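You operate a simulated robot arm through the tools that you are given. There is no shell and no other tool.

The job below is to be done with a simulated robot arm. You get a single attempt, and the scene is never put back.

## Task
Put things in order on the top of the steel bench. At the end: the round white brush stands on top of the green guide; the blue nozzle stands where the grey three-dot eye bolt stood; the striped blue cloth stands on top of the white wedge; the grey three-dot eye bolt stands where the striped blue cloth stood; whatever was shut is shut again. Leave all else as you found it, and nothing knocked over.

Only the result counts: the job must be done as asked and must still hold three seconds after the hand-in. Knocking over, shifting, dropping, spilling or breaking anything else fails it. Flat cloth is picked up by pressing the open fingertips on it (5 to 10 N) and closing them slowly along it; thin cloth reads only 2 to 8 mm in the jaws.

## Robot
A 6-joint arm with a two-finger parallel gripper, fixed in place. Base frame: the origin is on the floor under the middle of its stand, x ahead of it, y to its left, z up; the work surface is at about z = 0.86. Readings come in m, degrees, newtons and seconds.
With the tool pointing down near the work surface it reaches from about 0.36 to 0.76 m from the base axis. Its first joint turns from -66.0 to 66.0 degrees. Payload 2.45 kg.
The TCP is the grasp point between the finger pads, 0.024 m short of the fingertips. In the tool frame z runs along the fingers and y along their closing line. The gripper opens to 0.068 m. The fingers are 0.017 m wide and 0.01 m thick; the gripper's body (0.04 by 0.07 m) begins 0.041 m behind the TCP.
Orientation is that of the tool frame in the base frame, as a unit quaternion [x, y, z, w]. With the fingers straight down and closing along the base's y, the tool's x points along the base's -x, its y along +y and its z along -z.

## Interface
- The arm moves only by the tool send_rows. Its argument "motion" is a list of rows, each a list of 7 numbers: the shift along the tool's x, y, z in m, then the turn, a rotation vector about the tool's x, y, z in rad, then the closure, from 0 (fully open) to 1 (shut). In form: [[tx, ty, tz, rx, ry, rz, grip], ...]. A call has 1 to 20 rows; each row is the pose to reach, as a shift and turn from the pose commanded when the call began, along the tool's axes at that moment. A row lasts 0.2 s, in which the tool goes at most 0.05 m and 8.6 degrees; a call with a longer step from one row to the next is refused whole, and so is a gripper value outside its range. A pose out of reach is approached as far as the arm can. The call stops where the force on the tool passes 40 N (or 10 N more than at its start, if that is more) or the arm is blocked; 0.2 s more then pass. Each finger travels about 0.108 m/s and halts on what it meets, pressing with about 36 N; the grip force reading is that of the motor and also rises with nothing between the fingers. The clock runs only during rows and for 0.2 s after the last one: add rows that repeat a pose to give the fingers time. The reply holds the time, the measured pose of the TCP, the force on the tool along the base axes, the opening and the grip force, in the units named above and with some noise, with the torque about the TCP (base axes, N m) and any sound that the robot's microphone picked up.
- Cameras (640 x 400 px; columns grow to the right, rows downward): "scene" is fixed at [0.1826, 0.4353, 1.4559]; the picture's right is [-0.53, -0.85, 0.00], its down [-0.55, 0.34, -0.76] and it looks along [0.65, -0.40, -0.65] (base axes); focal length 259 px, centre (320, 200). "wrist" rides on the gripper at [0.084, 0.011, -0.075] in the tool frame; the picture's right is [-0.13, 0.99, 0.00], its down [-0.60, -0.08, -0.79] and it looks along [-0.79, -0.10, 0.61] (tool axes); focal length 251 px, centre (320, 200). There is no depth. A picture from a camera that has moved, and an enlarged one, comes with that camera's place and axes in the base frame and with its lens.
- snapshot(camera): a new picture of that camera. It takes no simulated time.
- close_up(camera, box): a new picture of the part [left, top, right, bottom] of that camera's present view, enlarged. It takes no simulated time.
- finish_job(): hands the job in; it is judged then, once.

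Places have to be worked out from the pictures, the camera data and where the tool is seen. Open the gripper and draw the arm clear of the work before you hand the job in, unless the task says otherwise.

The tools are called as name(argument=value, ...) on one line, values as JSON. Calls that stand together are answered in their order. send_rows: Moves the arm, as the interface text tells. Its arguments: {"type":"object","properties":{"motion":{"type":"array"}},"required":["motion"]} The other tools are called the same way: snapshot (camera) takes a picture; close_up (camera, box) takes an enlarged picture of a part of a camera's view; finish_job () hands the job in.

At the start:

```text
time: 0.0
ee_pos: [0.4423, -0.0485, 1.2148]
ee_rot: [0.0, 1.0, 0.0, 0.0]
ft_force: [-0.5, -0.6, 0.4]
ft_torque: [-0.01, -0.01, 0.03]
finger_gap: 0.0682
grasp_force: 0.0
```

scene: 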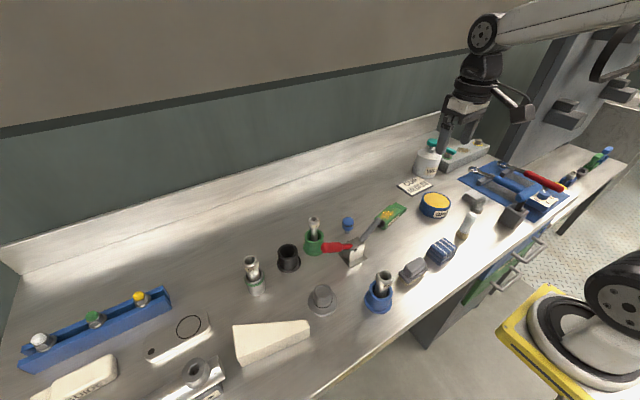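
wrist: 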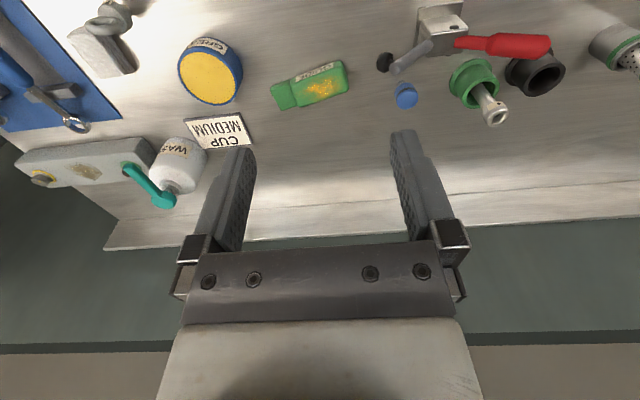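

I will start by looking closely at the scene with enlarged pictures before moving anything.

close_up(camera="scene", box=[0, 260, 220, 400])

close_up(camera="scene", box=[220, 200, 420, 325])

close_up(camera="scene", box=[360, 130, 520, 290])

close_up(camera="scene", box=[440, 100, 640, 240])

close_up(camera="scene", box=[120, 280, 340, 400])

```text
2.86 times, centred on (110, 330) of scene
camera zoom: at [0.1826, 0.4353, 1.4559], right [-0.53, -0.85, 0.0], down [-0.55, 0.34, -0.76], along [0.65, -0.4, -0.65], focal length 740 px, centre (920, -171)
```

zoom: 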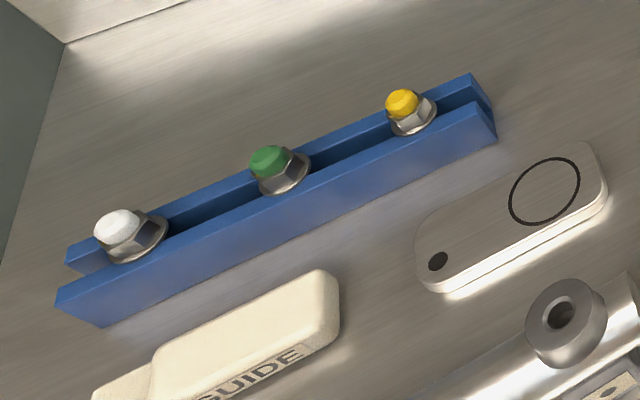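

```text
3.20 times, centred on (320, 262) of scene
camera zoom: at [0.1826, 0.4353, 1.4559], right [-0.53, -0.85, 0.0], down [-0.55, 0.34, -0.76], along [0.65, -0.4, -0.65], focal length 828 px, centre (320, 0)
```

zoom: 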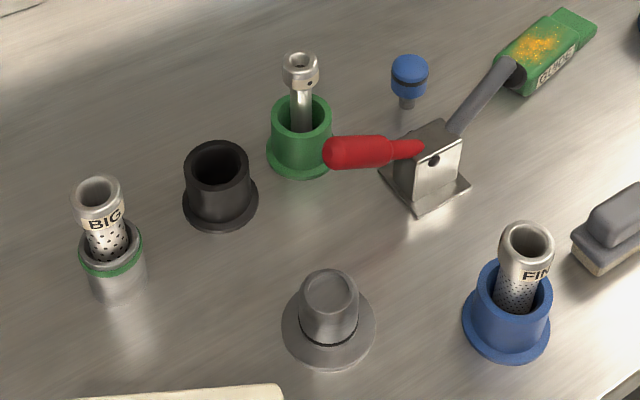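

```text
2.50 times, centred on (440, 210) of scene
camera zoom: at [0.1826, 0.4353, 1.4559], right [-0.53, -0.85, 0.0], down [-0.55, 0.34, -0.76], along [0.65, -0.4, -0.65], focal length 647 px, centre (20, 175)
```

zoom: 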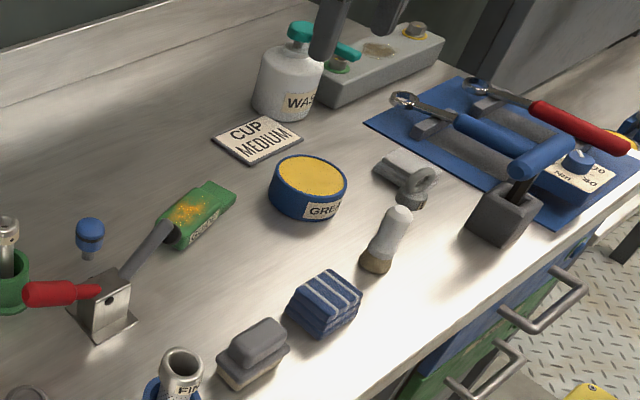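

```text
2.86 times, centred on (540, 170) of scene
camera zoom: at [0.1826, 0.4353, 1.4559], right [-0.53, -0.85, 0.0], down [-0.55, 0.34, -0.76], along [0.65, -0.4, -0.65], focal length 740 px, centre (-309, 286)
```

zoom: 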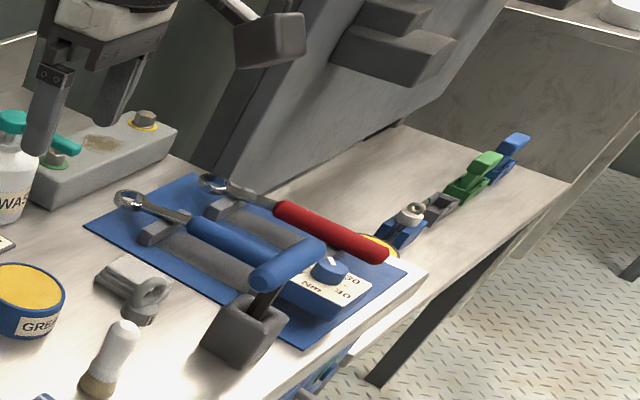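

```text
2.91 times, centred on (230, 340) of scene
camera zoom: at [0.1826, 0.4353, 1.4559], right [-0.53, -0.85, 0.0], down [-0.55, 0.34, -0.76], along [0.65, -0.4, -0.65], focal length 753 px, centre (582, -207)
```

zoom: 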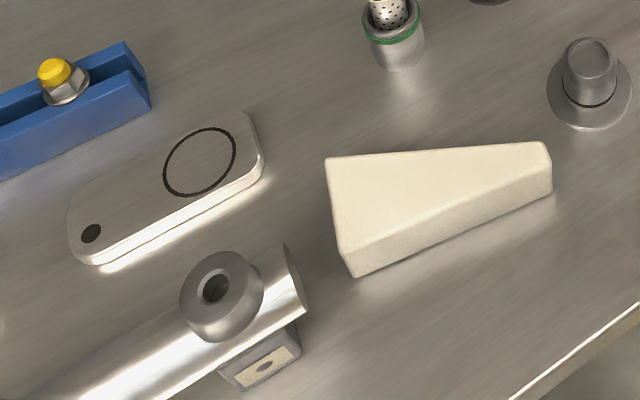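

I need more detail on individual objects; zooming further into labels and candidates.

close_up(camera="scene", box=[370, 195, 420, 235])

close_up(camera="scene", box=[445, 180, 505, 245])

close_up(camera="scene", box=[555, 140, 625, 195])

close_up(camera="scene", box=[10, 340, 130, 400])

close_up(camera="scene", box=[130, 340, 230, 400])

close_up(camera="scene", box=[330, 205, 380, 270])

close_up(camera="scene", box=[400, 220, 480, 290])

close_up(camera="scene", box=[440, 230, 570, 330])

close_up(camera="scene", box=[400, 120, 500, 200])

```text
10.00 times, centred on (395, 215) of scene
camera zoom: at [0.1826, 0.4353, 1.4559], right [-0.53, -0.85, 0.0], down [-0.55, 0.34, -0.76], along [0.65, -0.4, -0.65], focal length 2589 px, centre (-430, 50)
```

zoom: 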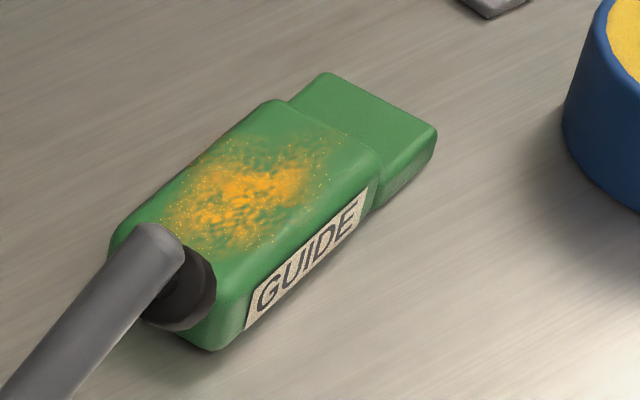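

```text
6.15 times, centred on (475, 212) of scene
camera zoom: at [0.1826, 0.4353, 1.4559], right [-0.53, -0.85, 0.0], down [-0.55, 0.34, -0.76], along [0.65, -0.4, -0.65], focal length 1593 px, centre (-634, 123)
```

zoom: 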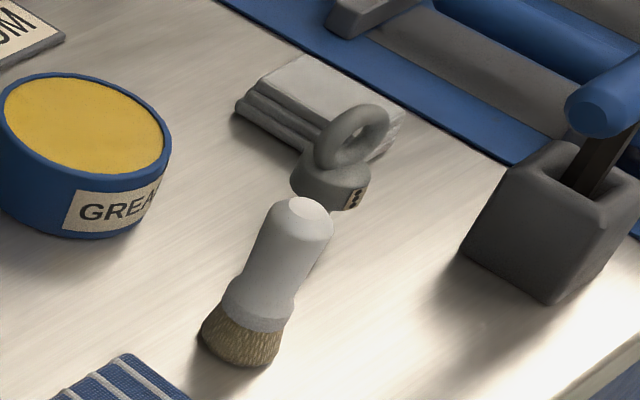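

```text
7.27 times, centred on (590, 168) of scene
camera zoom: at [0.1826, 0.4353, 1.4559], right [-0.53, -0.85, 0.0], down [-0.55, 0.34, -0.76], along [0.65, -0.4, -0.65], focal length 1883 px, centre (-1644, 436)
```

zoom: 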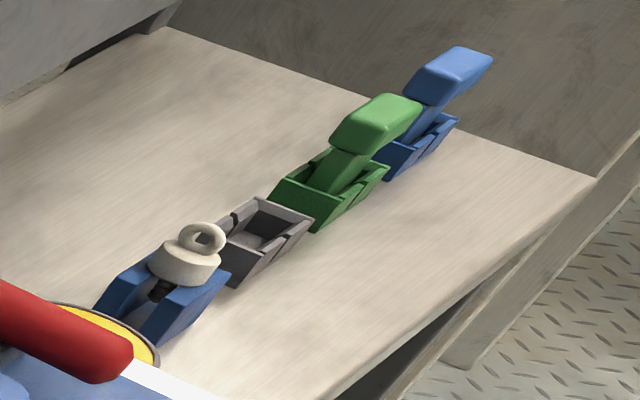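

```text
5.33 times, centred on (70, 370) of scene
camera zoom: at [0.1826, 0.4353, 1.4559], right [-0.53, -0.85, 0.0], down [-0.55, 0.34, -0.76], along [0.65, -0.4, -0.65], focal length 1381 px, centre (1653, -707)
```

zoom: 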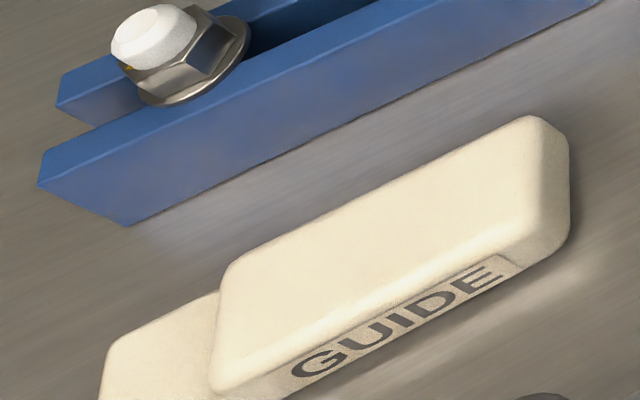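

```text
6.40 times, centred on (180, 370) of scene
camera zoom: at [0.1826, 0.4353, 1.4559], right [-0.53, -0.85, 0.0], down [-0.55, 0.34, -0.76], along [0.65, -0.4, -0.65], focal length 1657 px, centre (1216, -888)
```

zoom: 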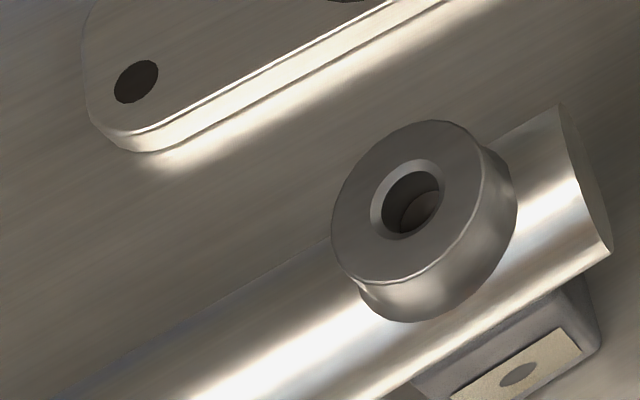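

```text
6.15 times, centred on (355, 238) of scene
camera zoom: at [0.1826, 0.4353, 1.4559], right [-0.53, -0.85, 0.0], down [-0.55, 0.34, -0.76], along [0.65, -0.4, -0.65], focal length 1593 px, centre (105, -31)
```

zoom: 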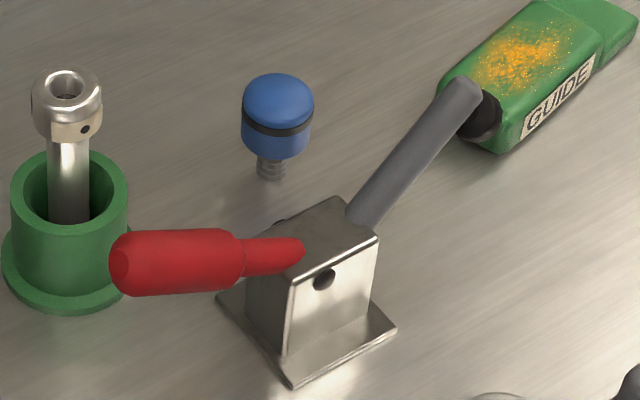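

```text
5.71 times, centred on (440, 255) of scene
camera zoom: at [0.1826, 0.4353, 1.4559], right [-0.53, -0.85, 0.0], down [-0.55, 0.34, -0.76], along [0.65, -0.4, -0.65], focal length 1480 px, centre (-366, -114)
```

zoom: 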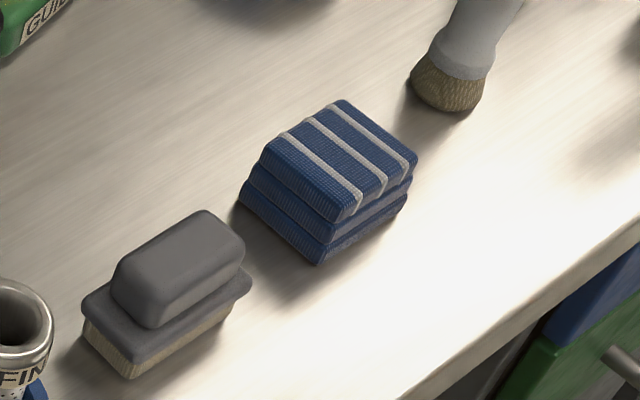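

```text
4.00 times, centred on (505, 280) of scene
camera zoom: at [0.1826, 0.4353, 1.4559], right [-0.53, -0.85, 0.0], down [-0.55, 0.34, -0.76], along [0.65, -0.4, -0.65], focal length 1036 px, centre (-420, -120)
```

zoom: 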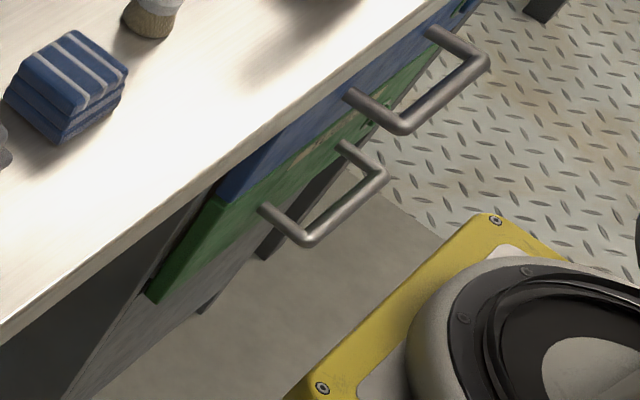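

```text
5.00 times, centred on (450, 160) of scene
camera zoom: at [0.1826, 0.4353, 1.4559], right [-0.53, -0.85, 0.0], down [-0.55, 0.34, -0.76], along [0.65, -0.4, -0.65], focal length 1295 px, centre (-330, 400)
```

zoom: 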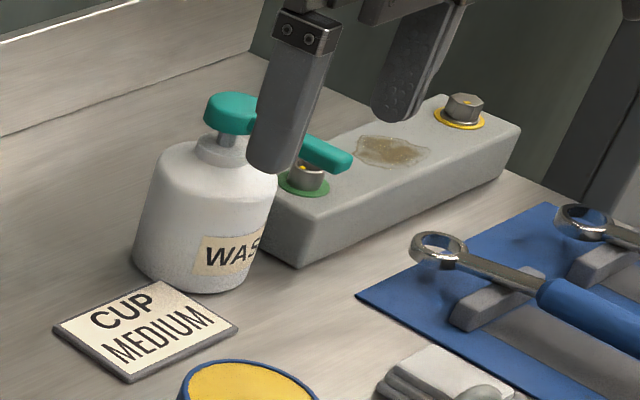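

I can identify the brush, cloth, eye bolt, green guide and wedge; the blue nozzle is still unclear, so I move the raised arm left and look with the wrist camera.

send_rows(motion=[[0.01, 0.04, -0.005, 0, 0, -0.12, 0], [0.02, 0.08, -0.01, 0, 0, -0.24, 0], [0.03, 0.12, -0.015, 0, 0, -0.36, 0], [0.04, 0.16, -0.02, 0, 0, -0.48, 0], [0.05, 0.2, -0.025, 0, 0, -0.6, 0]])

snapshot(camera="wrist")

snapshot(camera="scene")

```text
time: 1.2
ee_pos: [0.3912, 0.1524, 1.24]
ee_rot: [-0.296, 0.955, -0.001, 0.0]
ft_force: [0.4, -0.3, 0.4]
ft_torque: [0.01, 0.0, -0.01]
finger_gap: 0.0682
grasp_force: 0.0
```

```text
taken
camera wrist: at [0.3162, 0.1134, 1.3137], right [-0.45, 0.89, 0.0], down [0.54, 0.28, 0.79], along [0.71, 0.36, -0.61], focal length 251 px, centre (320, 200)
```

wrist: 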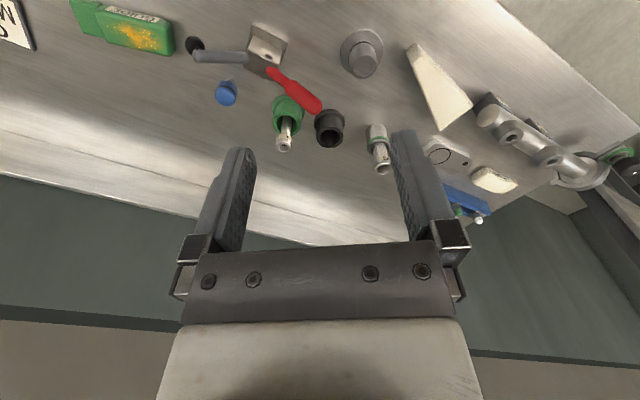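

```text
taken
```

scene: 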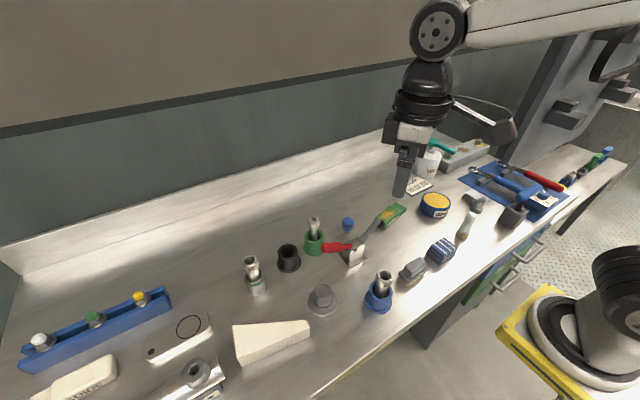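

The left end shows a long bar with hubs and something at the end. I zoom the wrist picture there.

close_up(camera="wrist", box=[420, 60, 640, 230])

close_up(camera="wrist", box=[180, 20, 420, 190])

```text
2.35 times, centred on (530, 145) of wrist
camera zoom: at [0.3162, 0.1134, 1.3137], right [-0.45, 0.89, 0.0], down [0.54, 0.28, 0.79], along [0.71, 0.36, -0.61], focal length 592 px, centre (-174, 329)
```

zoom: 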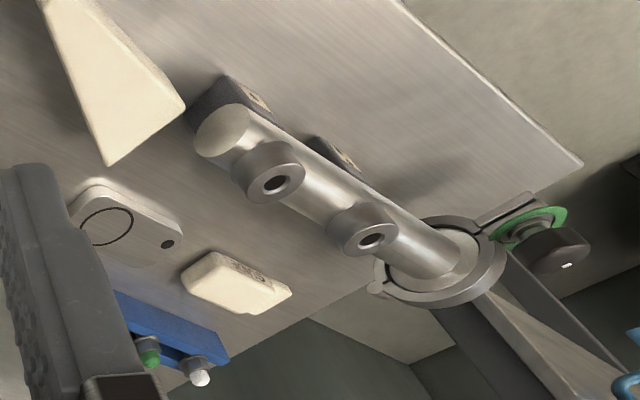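

```text
2.35 times, centred on (300, 105) of wrist
camera zoom: at [0.3162, 0.1134, 1.3137], right [-0.45, 0.89, 0.0], down [0.54, 0.28, 0.79], along [0.71, 0.36, -0.61], focal length 592 px, centre (367, 424)
```

zoom: 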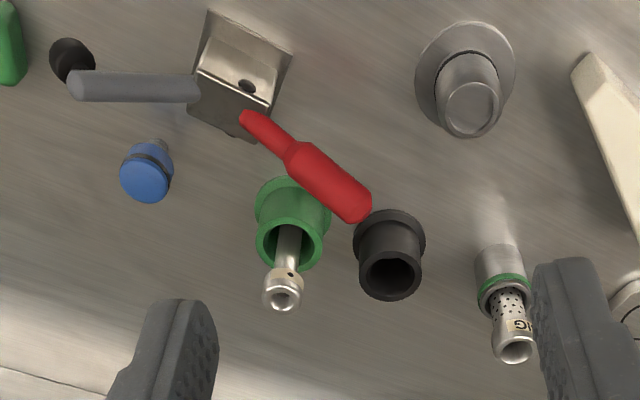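

Left side has no obvious blue nozzle, so I swing the wrist to the right side to inspect there.

send_rows(motion=[[0, -0.04, 0, 0, 0, 0.12, 0], [0, -0.08, 0, 0, 0, 0.24, 0], [0, -0.12, 0, 0, 0, 0.36, 0], [0, -0.16, 0, 0, 0, 0.48, 0], [0, -0.2, 0, 0, 0, 0.6, 0], [0, -0.24, 0, 0, 0, 0.72, 0], [0, -0.28, 0, 0, 0, 0.84, 0], [0, -0.3, 0, 0, 0, 0.96, 0], [0, -0.3, 0, 0, 0, 1.08, 0]])

snapshot(camera="wrist")

snapshot(camera="scene")

```text
time: 3.2
ee_pos: [0.5623, -0.0968, 1.2404]
ee_rot: [0.238, 0.971, 0.0, 0.0]
ft_force: [0.3, -0.1, -0.8]
ft_torque: [-0.01, 0.0, 0.03]
finger_gap: 0.0682
grasp_force: 0.1
```

```text
taken
camera wrist: at [0.492, -0.0477, 1.3149], right [0.57, 0.82, 0.0], down [0.5, -0.35, 0.79], along [0.65, -0.46, -0.61], focal length 251 px, centre (320, 200)
```

wrist: 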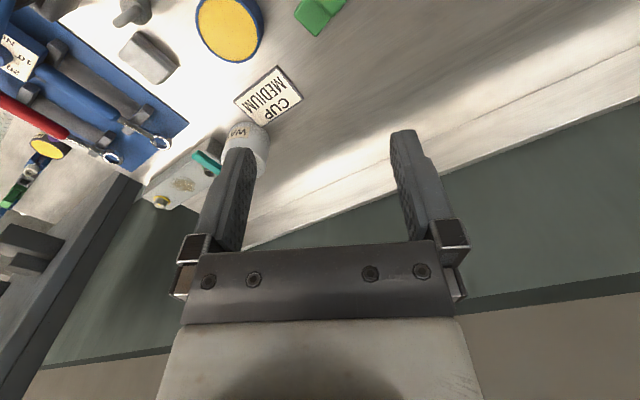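

```text
taken
```

scene: 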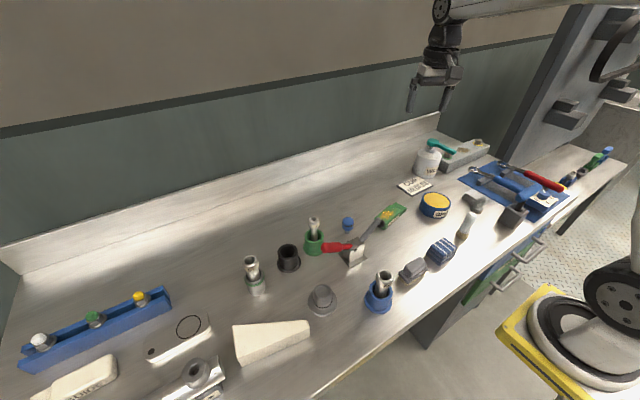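

The view is too far forward; I pull back and turn more right to see the nearer part of the right bench.

send_rows(motion=[[0.033, -0.028, 0, 0, 0, 0.1, 0], [0.066, -0.056, 0, 0, 0, 0.2, 0], [0.099, -0.084, 0, 0, 0, 0.3, 0], [0.132, -0.112, 0, 0, 0, 0.4, 0], [0.163, -0.141, 0, 0, 0, 0.4, 0]])

snapshot(camera="wrist")

```text
time: 4.4
ee_pos: [0.3504, -0.1451, 1.2409]
ee_rot: [0.426, 0.905, 0.0, 0.0]
ft_force: [0.1, 0.2, -0.9]
ft_torque: [0.02, 0.0, -0.01]
finger_gap: 0.0681
grasp_force: 0.2
```

```text
taken
camera wrist: at [0.3055, -0.0733, 1.3151], right [0.85, 0.53, 0.0], down [0.32, -0.52, 0.79], along [0.42, -0.67, -0.61], focal length 251 px, centre (320, 200)
```

wrist: 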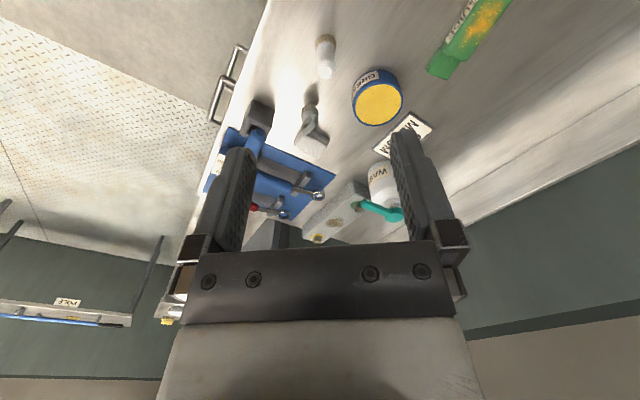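

close_up(camera="wrist", box=[190, 0, 470, 250])

close_up(camera="wrist", box=[280, 70, 350, 160])

close_up(camera="wrist", box=[0, 190, 200, 350])

close_up(camera="scene", box=[560, 130, 640, 200])

```text
1.60 times, centred on (330, 125) of wrist
camera zoom: at [0.3055, -0.0733, 1.3151], right [0.85, 0.53, 0.0], down [0.32, -0.52, 0.79], along [0.42, -0.67, -0.61], focal length 402 px, centre (304, 320)
```

zoom: 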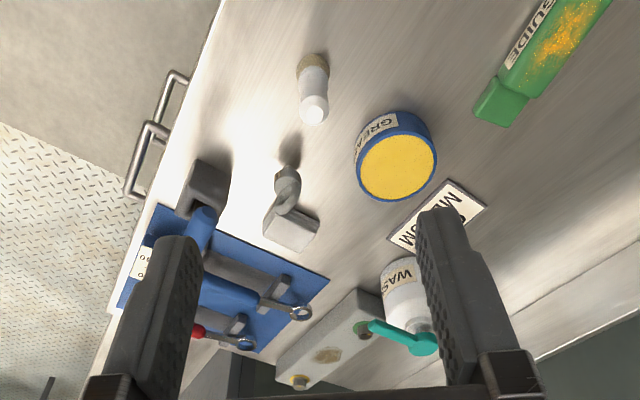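

```text
4.44 times, centred on (315, 115) of wrist
camera zoom: at [0.3055, -0.0733, 1.3151], right [0.85, 0.53, 0.0], down [0.32, -0.52, 0.79], along [0.42, -0.67, -0.61], focal length 1118 px, centre (342, 578)
```

zoom: 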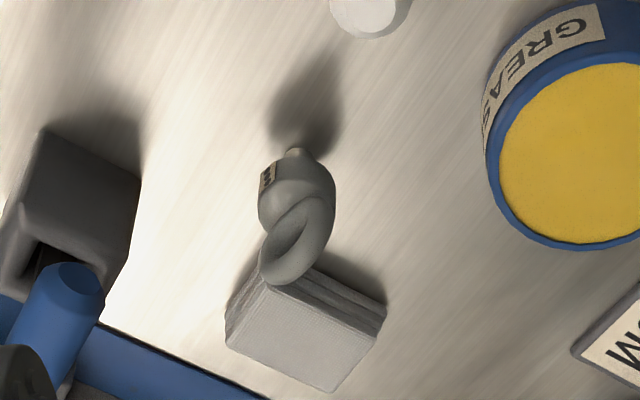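

```text
2.50 times, centred on (100, 270) of wrist
camera zoom: at [0.3055, -0.0733, 1.3151], right [0.85, 0.53, 0.0], down [0.32, -0.52, 0.79], along [0.42, -0.67, -0.61], focal length 629 px, centre (870, 25)
```

zoom: 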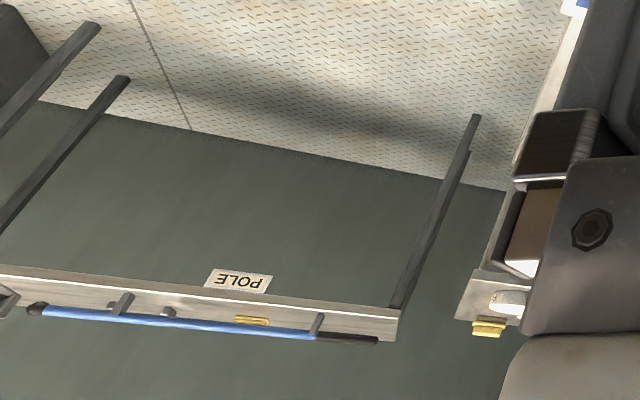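

```text
5.71 times, centred on (600, 165) of scene
camera zoom: at [0.1826, 0.4354, 1.4559], right [-0.53, -0.85, 0.0], down [-0.55, 0.34, -0.76], along [0.65, -0.4, -0.65], focal length 1480 px, centre (-1280, 400)
```

zoom: 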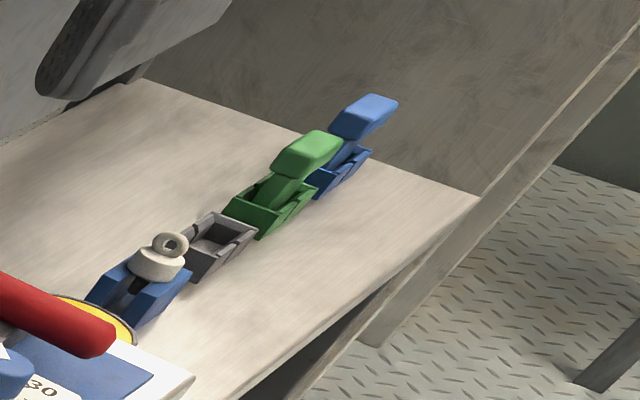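

The eye bolt is a disc with ring standing on a short shank, in front of a folded white cloth. Now I go closer to the central items to identify which is the blue nozzle.

send_rows(motion=[[0.0157, 0.0315, 0.0229, 0, 0, -0.1257, 0], [0.0314, 0.063, 0.0457, 0, 0, -0.2514, 0], [0.0471, 0.0946, 0.0686, 0, 0, -0.3771, 0], [0.0629, 0.1261, 0.0914, 0, 0, -0.5029, 0], [0.0786, 0.1576, 0.1143, 0, 0, -0.6286, 0], [0.0943, 0.1892, 0.1371, 0, 0, -0.7543, 0], [0.11, 0.2207, 0.16, 0, 0, -0.88, 0]])

snapshot(camera="wrist")

close_up(camera="wrist", box=[220, 0, 540, 200])

```text
time: 6.0
ee_pos: [0.4512, 0.0824, 1.081]
ee_rot: [-0.001, 1.0, 0.0, -0.001]
ft_force: [-0.1, -0.7, 0.2]
ft_torque: [-0.02, -0.03, 0.0]
finger_gap: 0.0681
grasp_force: 0.1
```

```text
taken
camera wrist: at [0.3676, 0.0917, 1.154], right [0.13, 0.99, 0.0], down [0.6, -0.08, 0.79], along [0.79, -0.1, -0.61], focal length 251 px, centre (320, 200)
```

wrist: 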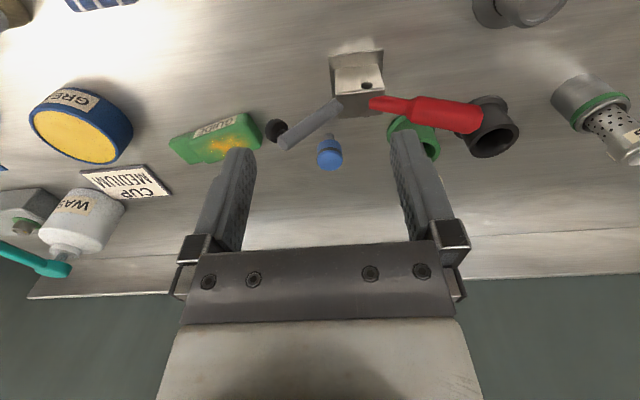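

```text
2.00 times, centred on (380, 100) of wrist
camera zoom: at [0.3676, 0.0917, 1.154], right [0.13, 0.99, 0.0], down [0.6, -0.08, 0.79], along [0.79, -0.1, -0.61], focal length 503 px, centre (200, 400)
```

zoom: 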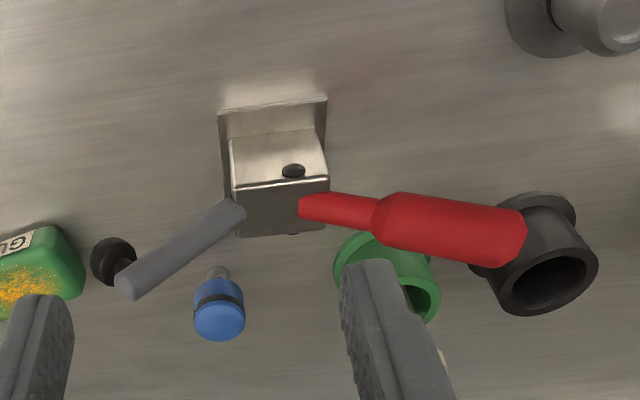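

The small blue item is a solid-looking knob on a threaded shank. I tilt the camera down over the cups to inspect the blue and grey flanged items.

send_rows(motion=[[0.014, 0.027, -0.01, 0, 0.13, 0, 0], [0.028, 0.054, -0.02, 0, 0.26, 0, 0], [0.042, 0.081, -0.03, 0, 0.39, 0, 0], [0.055, 0.108, -0.04, 0, 0.52, 0, 0]])

snapshot(camera="wrist")

close_up(camera="wrist", box=[160, 0, 480, 200])

```text
time: 7.0
ee_pos: [0.3959, 0.1886, 1.1213]
ee_rot: [0.0, 0.966, 0.0, -0.258]
ft_force: [0.0, 0.2, 0.4]
ft_torque: [-0.02, -0.01, -0.02]
finger_gap: 0.0681
grasp_force: 0.0
```

```text
taken
camera wrist: at [0.3616, 0.1994, 1.2269], right [0.11, 0.99, -0.07], down [0.92, -0.08, 0.39], along [0.38, -0.1, -0.92], focal length 251 px, centre (320, 200)
```

wrist: 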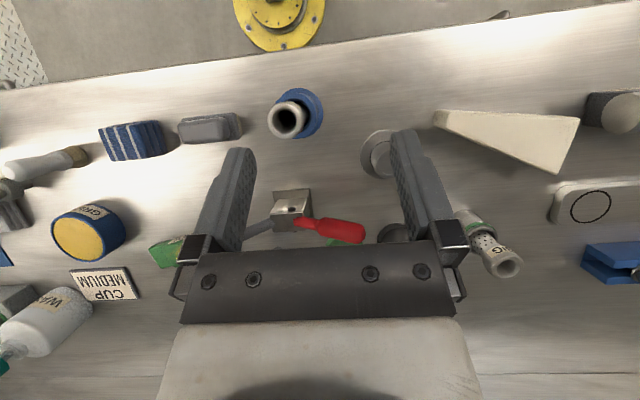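

```text
2.00 times, centred on (320, 100) of wrist
camera zoom: at [0.3616, 0.1994, 1.2269], right [0.11, 0.99, -0.07], down [0.92, -0.08, 0.39], along [0.38, -0.1, -0.92], focal length 503 px, centre (320, 400)
```

zoom: 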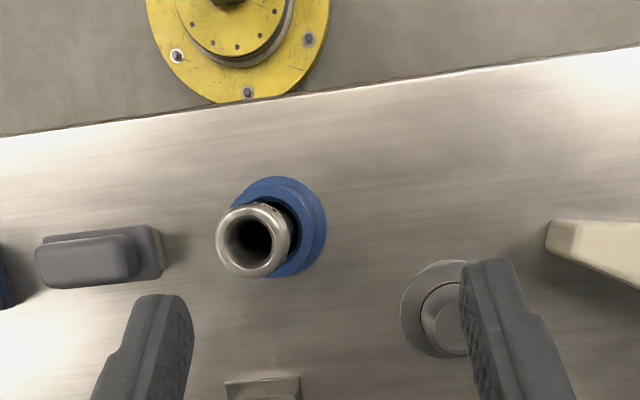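

Now a closer, steeper look at the small blue item at about (0.595, 0.08) to judge whether it is a nozzle; the path stays above everything (lowest tip about z=1.0).

send_rows(motion=[[-0.0332, -0.0188, 0.002, 0, 0, 0, 0], [-0.0664, -0.0376, 0.004, 0, 0, 0, 0], [-0.0996, -0.0564, 0.006, 0, 0, 0, 0], [-0.1328, -0.0752, 0.008, 0, 0, 0, 0], [-0.166, -0.094, 0.01, 0, 0, 0, 0]])

snapshot(camera="wrist")

close_up(camera="wrist", box=[250, 130, 410, 250])

```text
time: 8.2
ee_pos: [0.5373, 0.0936, 1.0294]
ee_rot: [0.001, 0.966, 0.001, -0.257]
ft_force: [0.4, -0.5, 0.0]
ft_torque: [0.04, 0.0, -0.01]
finger_gap: 0.0681
grasp_force: 0.1
```

```text
taken
camera wrist: at [0.5009, 0.1043, 1.1346], right [0.11, 0.99, -0.06], down [0.92, -0.08, 0.39], along [0.38, -0.1, -0.92], focal length 251 px, centre (320, 200)
```

wrist: 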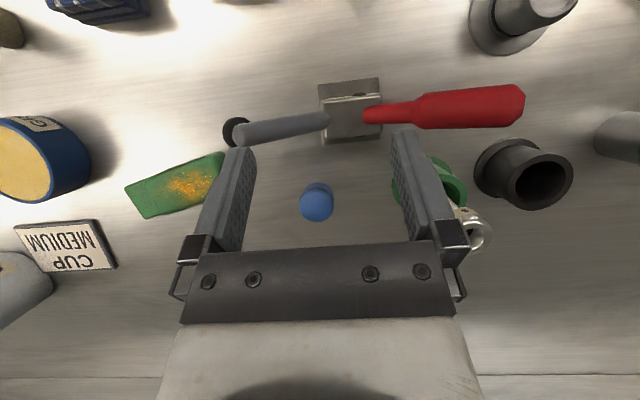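

```text
3.33 times, centred on (330, 190) of wrist
camera zoom: at [0.5009, 0.1043, 1.1346], right [0.11, 0.99, -0.06], down [0.92, -0.08, 0.39], along [0.38, -0.1, -0.92], focal length 838 px, centre (287, 233)
```

zoom: 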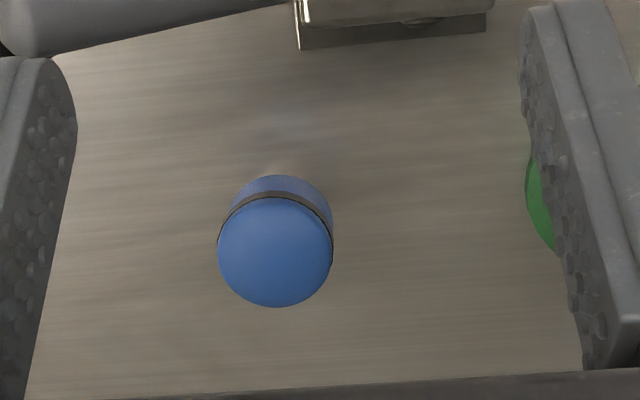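

The small blue thing is a solid plug with a dark ring, not obviously a nozzle. I go look at the grey flanged item and the blue cup more closely.

send_rows(motion=[[0.02, 0.036, -0.01, 0, 0, 0, 0], [0.045, 0.072, 0.0, 0, 0, 0, 0], [0.07, 0.108, 0.015, 0, 0, 0, 0], [0.09, 0.144, 0.035, 0, 0, 0, 0], [0.109, 0.18, 0.051, 0, 0, 0, 0]])

snapshot(camera="wrist")

close_up(camera="wrist", box=[160, 60, 480, 260])

```text
time: 9.4
ee_pos: [0.415, 0.2747, 1.0393]
ee_rot: [0.0, 0.966, 0.0, -0.257]
ft_force: [-0.8, 0.1, -0.4]
ft_torque: [-0.05, -0.02, 0.02]
finger_gap: 0.0676
grasp_force: 0.0
```

```text
taken
camera wrist: at [0.3804, 0.2849, 1.1447], right [0.11, 0.99, -0.06], down [0.92, -0.08, 0.39], along [0.38, -0.1, -0.92], focal length 251 px, centre (320, 200)
```

wrist: 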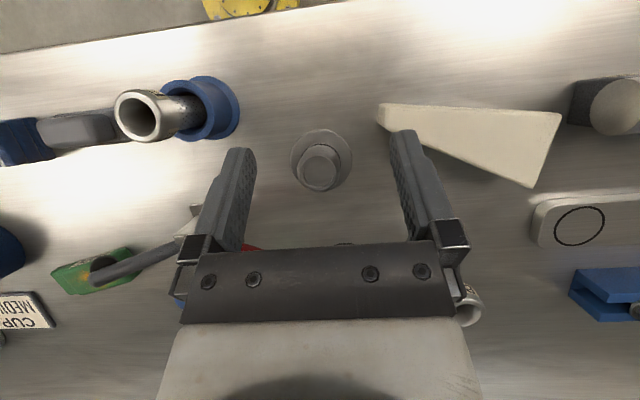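

```text
2.00 times, centred on (320, 160) of wrist
camera zoom: at [0.3804, 0.2849, 1.1447], right [0.11, 0.99, -0.06], down [0.92, -0.08, 0.39], along [0.38, -0.1, -0.92], focal length 503 px, centre (320, 280)
```

zoom: 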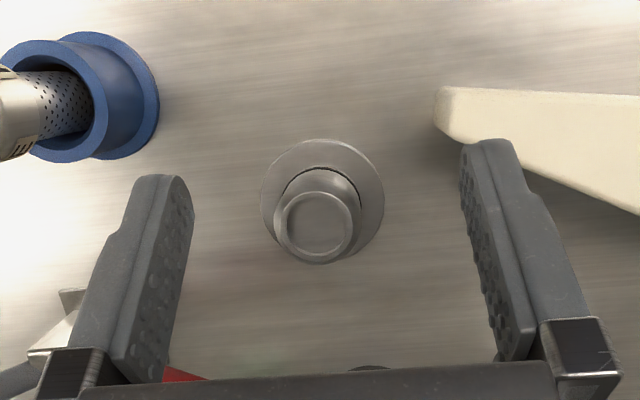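

The grey item has no opening. The blue nozzle is probably in one of the two closed drawers (blue and green fronts), so I straighten the tool, raise it and swing to look at the drawer handles on the front right.

send_rows(motion=[[0.02, -0.03, -0.03, 0, -0.07, 0, 0], [0.035, -0.06, -0.05, 0, -0.14, 0, 0], [0.045, -0.1, -0.06, 0, -0.21, 0, 0], [0.055, -0.145, -0.07, 0, -0.28, 0, 0], [0.065, -0.19, -0.08, 0, -0.35, 0, 0], [0.075, -0.235, -0.09, 0, -0.42, 0, 0], [0.085, -0.28, -0.105, 0, -0.49, 0, 0], [0.092, -0.325, -0.118, 0, -0.52, 0, 0], [0.097, -0.37, -0.129, 0, -0.52, 0, 0]])

```text
time: 11.4
ee_pos: [0.3931, -0.0983, 1.1978]
ee_rot: [0.0, 1.0, -0.001, 0.0]
ft_force: [-0.2, -0.3, 0.4]
ft_torque: [0.05, 0.02, 0.03]
finger_gap: 0.0681
grasp_force: 0.0
```

Tool is straight again at (0.393,-0.098,1.198). I turn it right and lower a little to view the drawer handles.

send_rows(motion=[[0.005, -0.0125, 0.0125, 0, 0, 0.131, 0], [0.011, -0.025, 0.025, 0, 0, 0.262, 0], [0.016, -0.0375, 0.0375, 0, 0, 0.393, 0], [0.022, -0.05, 0.05, 0, 0, 0.524, 0], [0.027, -0.0625, 0.0625, 0, 0, 0.655, 0], [0.032, -0.075, 0.075, 0, 0, 0.786, 0], [0.038, -0.0875, 0.0875, 0, 0, 0.917, 0], [0.043, -0.1, 0.1, 0, 0, 1.048, 0]])

snapshot(camera="wrist")

close_up(camera="wrist", box=[120, 0, 320, 160])

snapshot(camera="scene")

```text
time: 13.2
ee_pos: [0.3524, -0.1963, 1.0994]
ee_rot: [0.502, 0.865, 0.0, 0.0]
ft_force: [-0.4, 0.8, 0.3]
ft_torque: [0.02, 0.0, 0.0]
finger_gap: 0.0681
grasp_force: 0.1
```

```text
taken
camera wrist: at [0.3201, -0.1183, 1.1734], right [0.92, 0.38, 0.0], down [0.23, -0.56, 0.79], along [0.3, -0.73, -0.61], focal length 251 px, centre (320, 200)
```

wrist: 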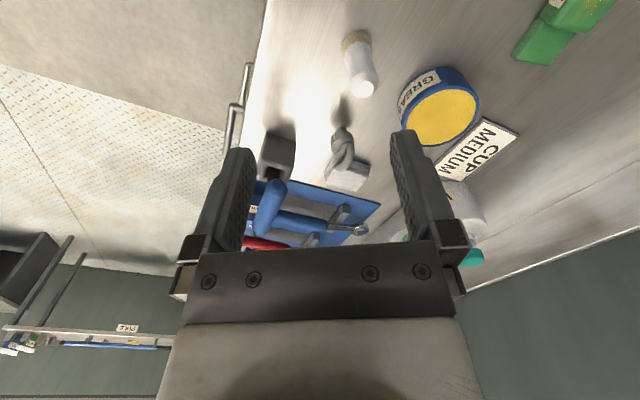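

```text
2.50 times, centred on (220, 80) of wrist
camera zoom: at [0.3201, -0.1183, 1.1734], right [0.92, 0.38, 0.0], down [0.23, -0.56, 0.79], along [0.3, -0.73, -0.61], focal length 629 px, centre (570, 500)
```

zoom: 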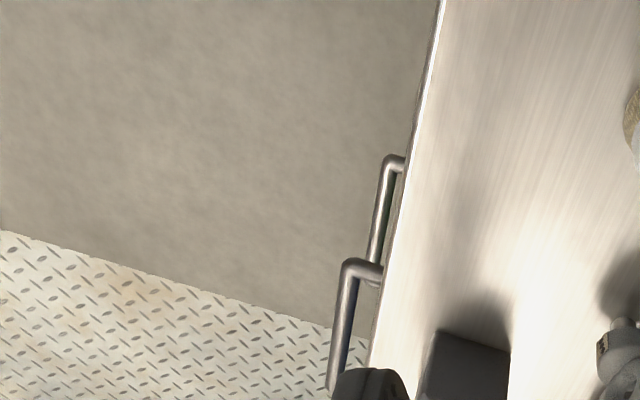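

```text
taken
```

scene: 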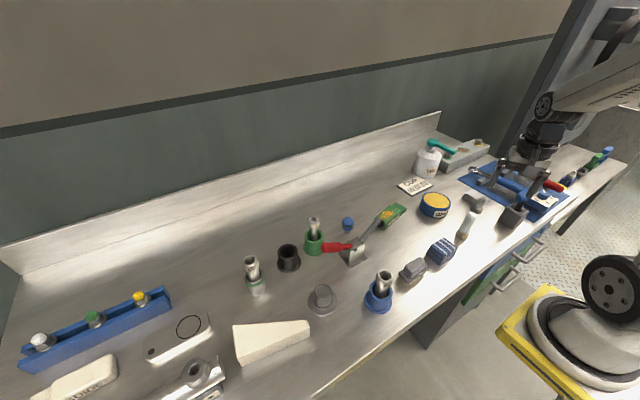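

Handles triangulate to about (0.265, -0.42…-0.54) at z≈0.745 (blue) and 0.57 (green). Before touching drawers I check the grey capped item and the black cup from close range, staying high over the cups then lowering.

send_rows(motion=[[0.036, 0.0225, 0, 0, 0, -0.0955, 0], [0.072, 0.045, 0, 0, 0, -0.191, 0], [0.108, 0.0674, 0, 0, 0, -0.2865, 0], [0.144, 0.0898, 0, 0, 0, -0.382, 0], [0.18, 0.1123, 0, 0, 0, -0.4775, 0], [0.216, 0.1347, 0, 0, 0, -0.573, 0], [0.2518, 0.1572, 0, 0, 0, -0.6685, 0], [0.2877, 0.1796, 0, 0, 0, -0.764, 0], [0.3237, 0.2021, 0, 0, 0, -0.8595, 0], [0.3596, 0.2245, 0, 0, 0, -0.955, 0], [0.3956, 0.247, 0, 0, 0, -1.05, 0], [0.3956, 0.247, 0.04, 0, 0, -1.05, 0], [0.3956, 0.247, 0.08, 0, 0, -1.05, 0], [0.3956, 0.247, 0.115, 0, 0, -1.05, 0]])

snapshot(camera="wrist")

close_up(camera="wrist", box=[220, 60, 420, 185])

```text
time: 16.2
ee_pos: [0.3686, 0.2699, 0.9836]
ee_rot: [-0.001, 1.0, 0.0, 0.0]
ft_force: [0.5, -1.2, -0.4]
ft_torque: [0.06, 0.01, 0.0]
finger_gap: 0.0683
grasp_force: 0.0
```

```text
taken
camera wrist: at [0.2843, 0.281, 1.0588], right [0.13, 0.99, 0.0], down [0.6, -0.08, 0.79], along [0.79, -0.1, -0.61], focal length 251 px, centre (320, 200)
```

wrist: 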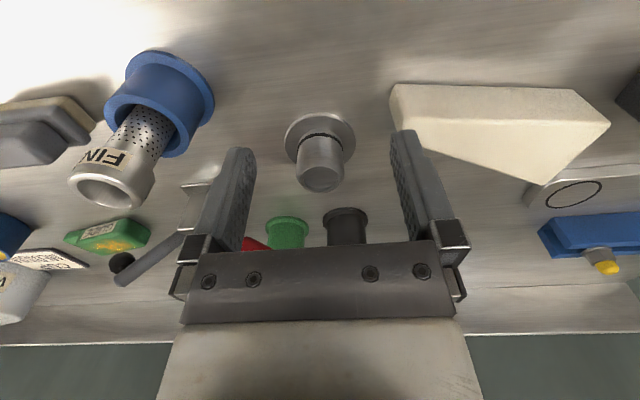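

```text
3.20 times, centred on (320, 122) of wrist
camera zoom: at [0.2843, 0.281, 1.0588], right [0.13, 0.99, 0.0], down [0.6, -0.08, 0.79], along [0.79, -0.1, -0.61], focal length 805 px, centre (320, 448)
```

zoom: 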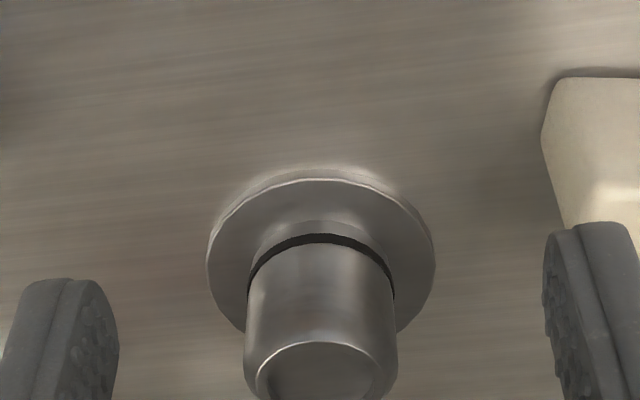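

The grey item looks like a fitting with a cap. I check the drawer fronts once more for labels with the arm out of the way.

close_up(camera="scene", box=[450, 230, 560, 310])

close_up(camera="scene", box=[490, 225, 560, 275])

close_up(camera="wrist", box=[260, 200, 380, 260])

```text
5.00 times, centred on (505, 270) of scene
camera zoom: at [0.1826, 0.4354, 1.4559], right [-0.53, -0.85, 0.0], down [-0.55, 0.34, -0.76], along [0.65, -0.4, -0.65], focal length 1295 px, centre (-605, -150)
```

zoom: 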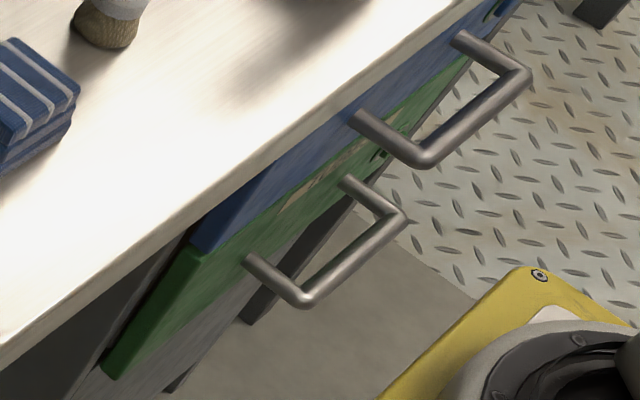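

```text
8.00 times, centred on (525, 250) of scene
camera zoom: at [0.1826, 0.4354, 1.4559], right [-0.53, -0.85, 0.0], down [-0.55, 0.34, -0.76], along [0.65, -0.4, -0.65], focal length 2071 px, centre (-1320, -200)
```

zoom: 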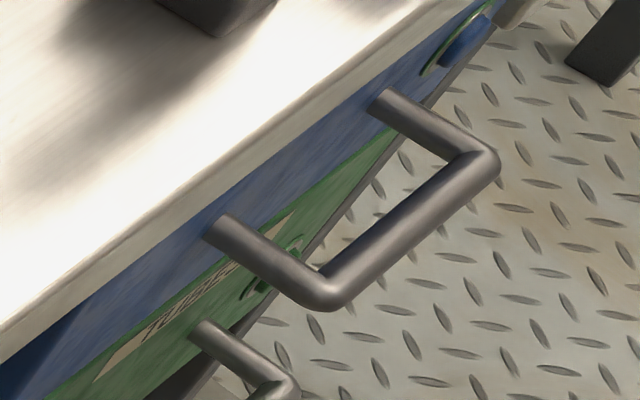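

```text
5.33 times, centred on (320, 230) of wrist
camera zoom: at [0.2843, 0.281, 1.0588], right [0.13, 0.99, 0.0], down [0.6, -0.08, 0.79], along [0.79, -0.1, -0.61], focal length 1341 px, centre (320, 40)
```

zoom: 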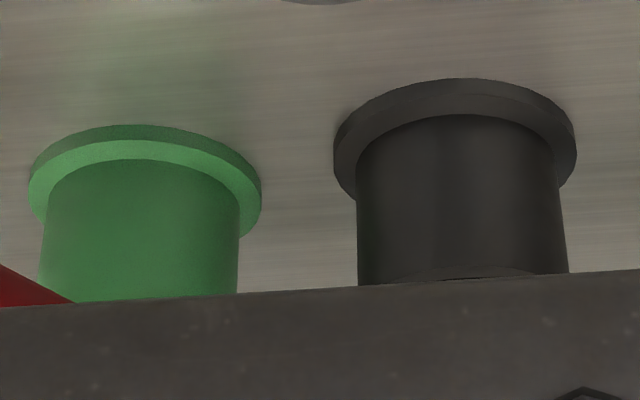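

close_up(camera="scene", box=[498, 252, 530, 276])

close_up(camera="scene", box=[535, 222, 567, 246])

```text
16.00 times, centred on (514, 264) of scene
camera zoom: at [0.1826, 0.4354, 1.4559], right [-0.53, -0.85, 0.0], down [-0.55, 0.34, -0.76], along [0.65, -0.4, -0.65], focal length 4143 px, centre (-2784, -824)
```

zoom: 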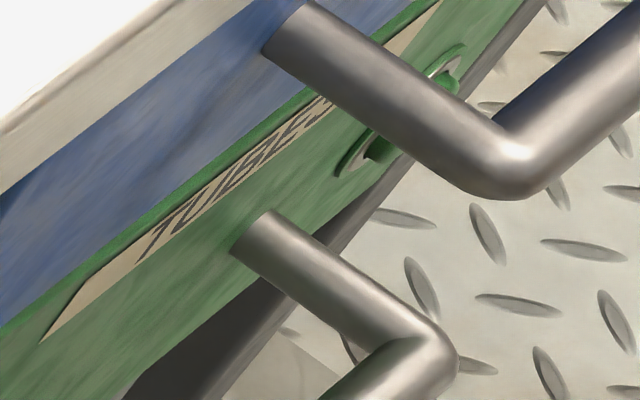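

```text
16.00 times, centred on (551, 234) of scene
camera zoom: at [0.1826, 0.4354, 1.4559], right [-0.53, -0.85, 0.0], down [-0.55, 0.34, -0.76], along [0.65, -0.4, -0.65], focal length 4143 px, centre (-3376, -344)
```

zoom: 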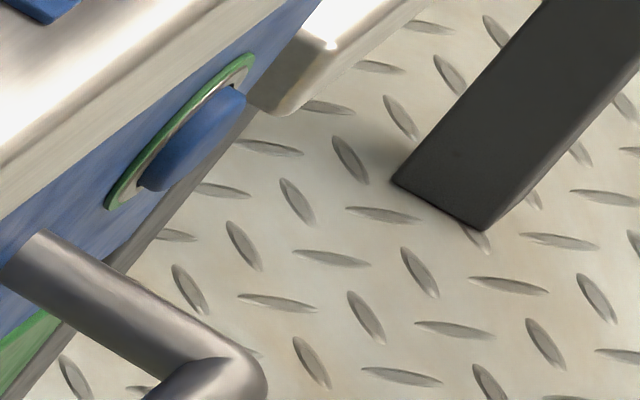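

close_up(camera="scene", box=[502, 256, 518, 268])

close_up(camera="scene", box=[505, 256, 515, 266])

```text
16.00 times, centred on (510, 262) of scene
camera zoom: at [0.1826, 0.4354, 1.4559], right [-0.53, -0.85, 0.0], down [-0.55, 0.34, -0.76], along [0.65, -0.4, -0.65], focal length 4143 px, centre (-2720, -792)
```

zoom: 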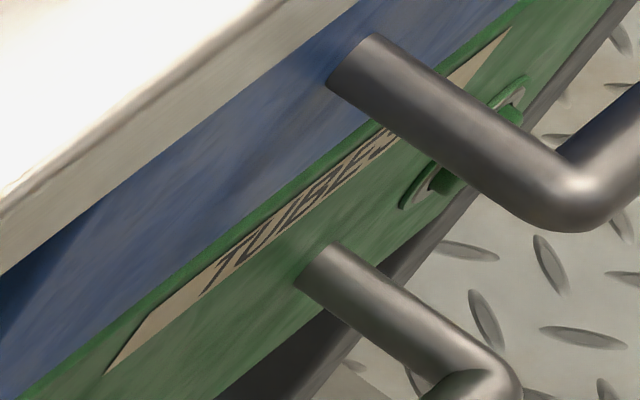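

```text
16.00 times, centred on (510, 261) of scene
camera zoom: at [0.1826, 0.4354, 1.4559], right [-0.53, -0.85, 0.0], down [-0.55, 0.34, -0.76], along [0.65, -0.4, -0.65], focal length 4143 px, centre (-2720, -776)
```

zoom: 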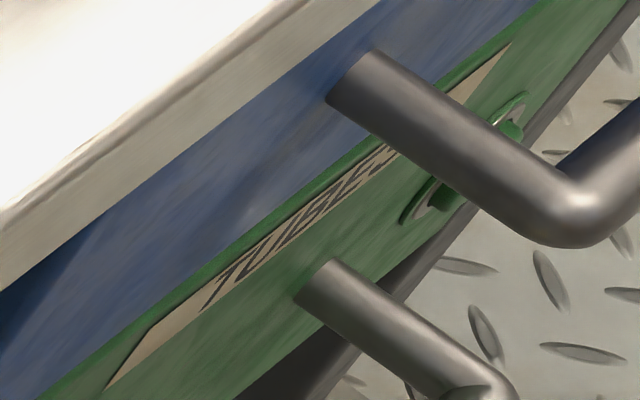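

The green drawer carries a label that may read "NOZZLE". I go round to the front of the bench at a safe height to read it with the wrist camera.

send_rows(motion=[[0, 0, -0.04, 0, 0, 0, 0], [0, 0, -0.08, 0, 0, 0, 0], [0, -0.03, -0.11, 0, 0, 0, 0], [0, -0.075, -0.11, 0, 0, 0.081, 0], [0, -0.12, -0.11, 0, 0, 0.162, 0], [0, -0.165, -0.11, 0, 0, 0.243, 0], [0, -0.21, -0.11, 0, 0, 0.324, 0], [0, -0.255, -0.11, 0, 0, 0.405, 0], [0, -0.3, -0.11, 0, 0, 0.486, 0], [0, -0.345, -0.11, 0, 0, 0.567, 0], [0, -0.39, -0.11, 0, 0, 0.648, 0], [0.02, -0.43, -0.11, 0, 0, 0.729, 0], [0.045, -0.465, -0.1, 0, 0, 0.81, 0], [0.075, -0.5, -0.09, 0, 0, 0.891, 0], [0.105, -0.53, -0.07, 0, 0, 0.972, 0], [0.14, -0.55, -0.04, 0, 0, 1.05, 0], [0.14, -0.55, -0.01, 0, 0, 1.05, 0]])

snapshot(camera="wrist")

snapshot(camera="scene")

```text
refused: row 16 steps farther than a row can; nothing moved
```

```text
taken
camera wrist: at [0.2843, 0.281, 1.0588], right [0.13, 0.99, 0.0], down [0.6, -0.08, 0.79], along [0.79, -0.1, -0.61], focal length 251 px, centre (320, 200)
```

wrist: 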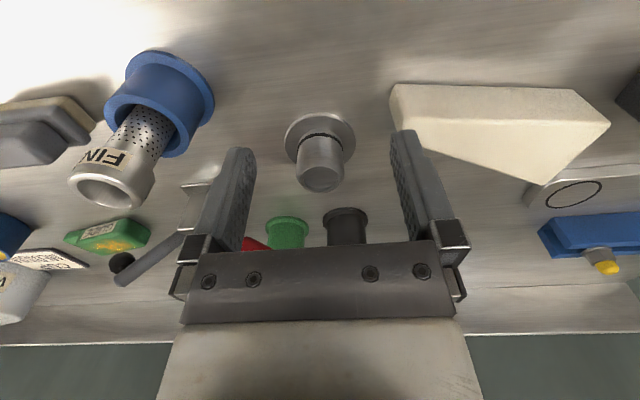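

```text
taken
```

scene: 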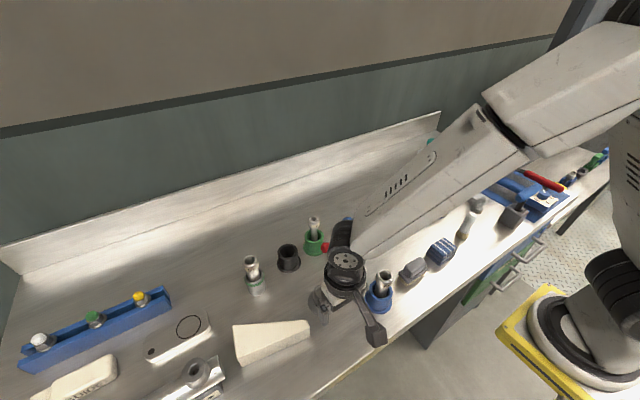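

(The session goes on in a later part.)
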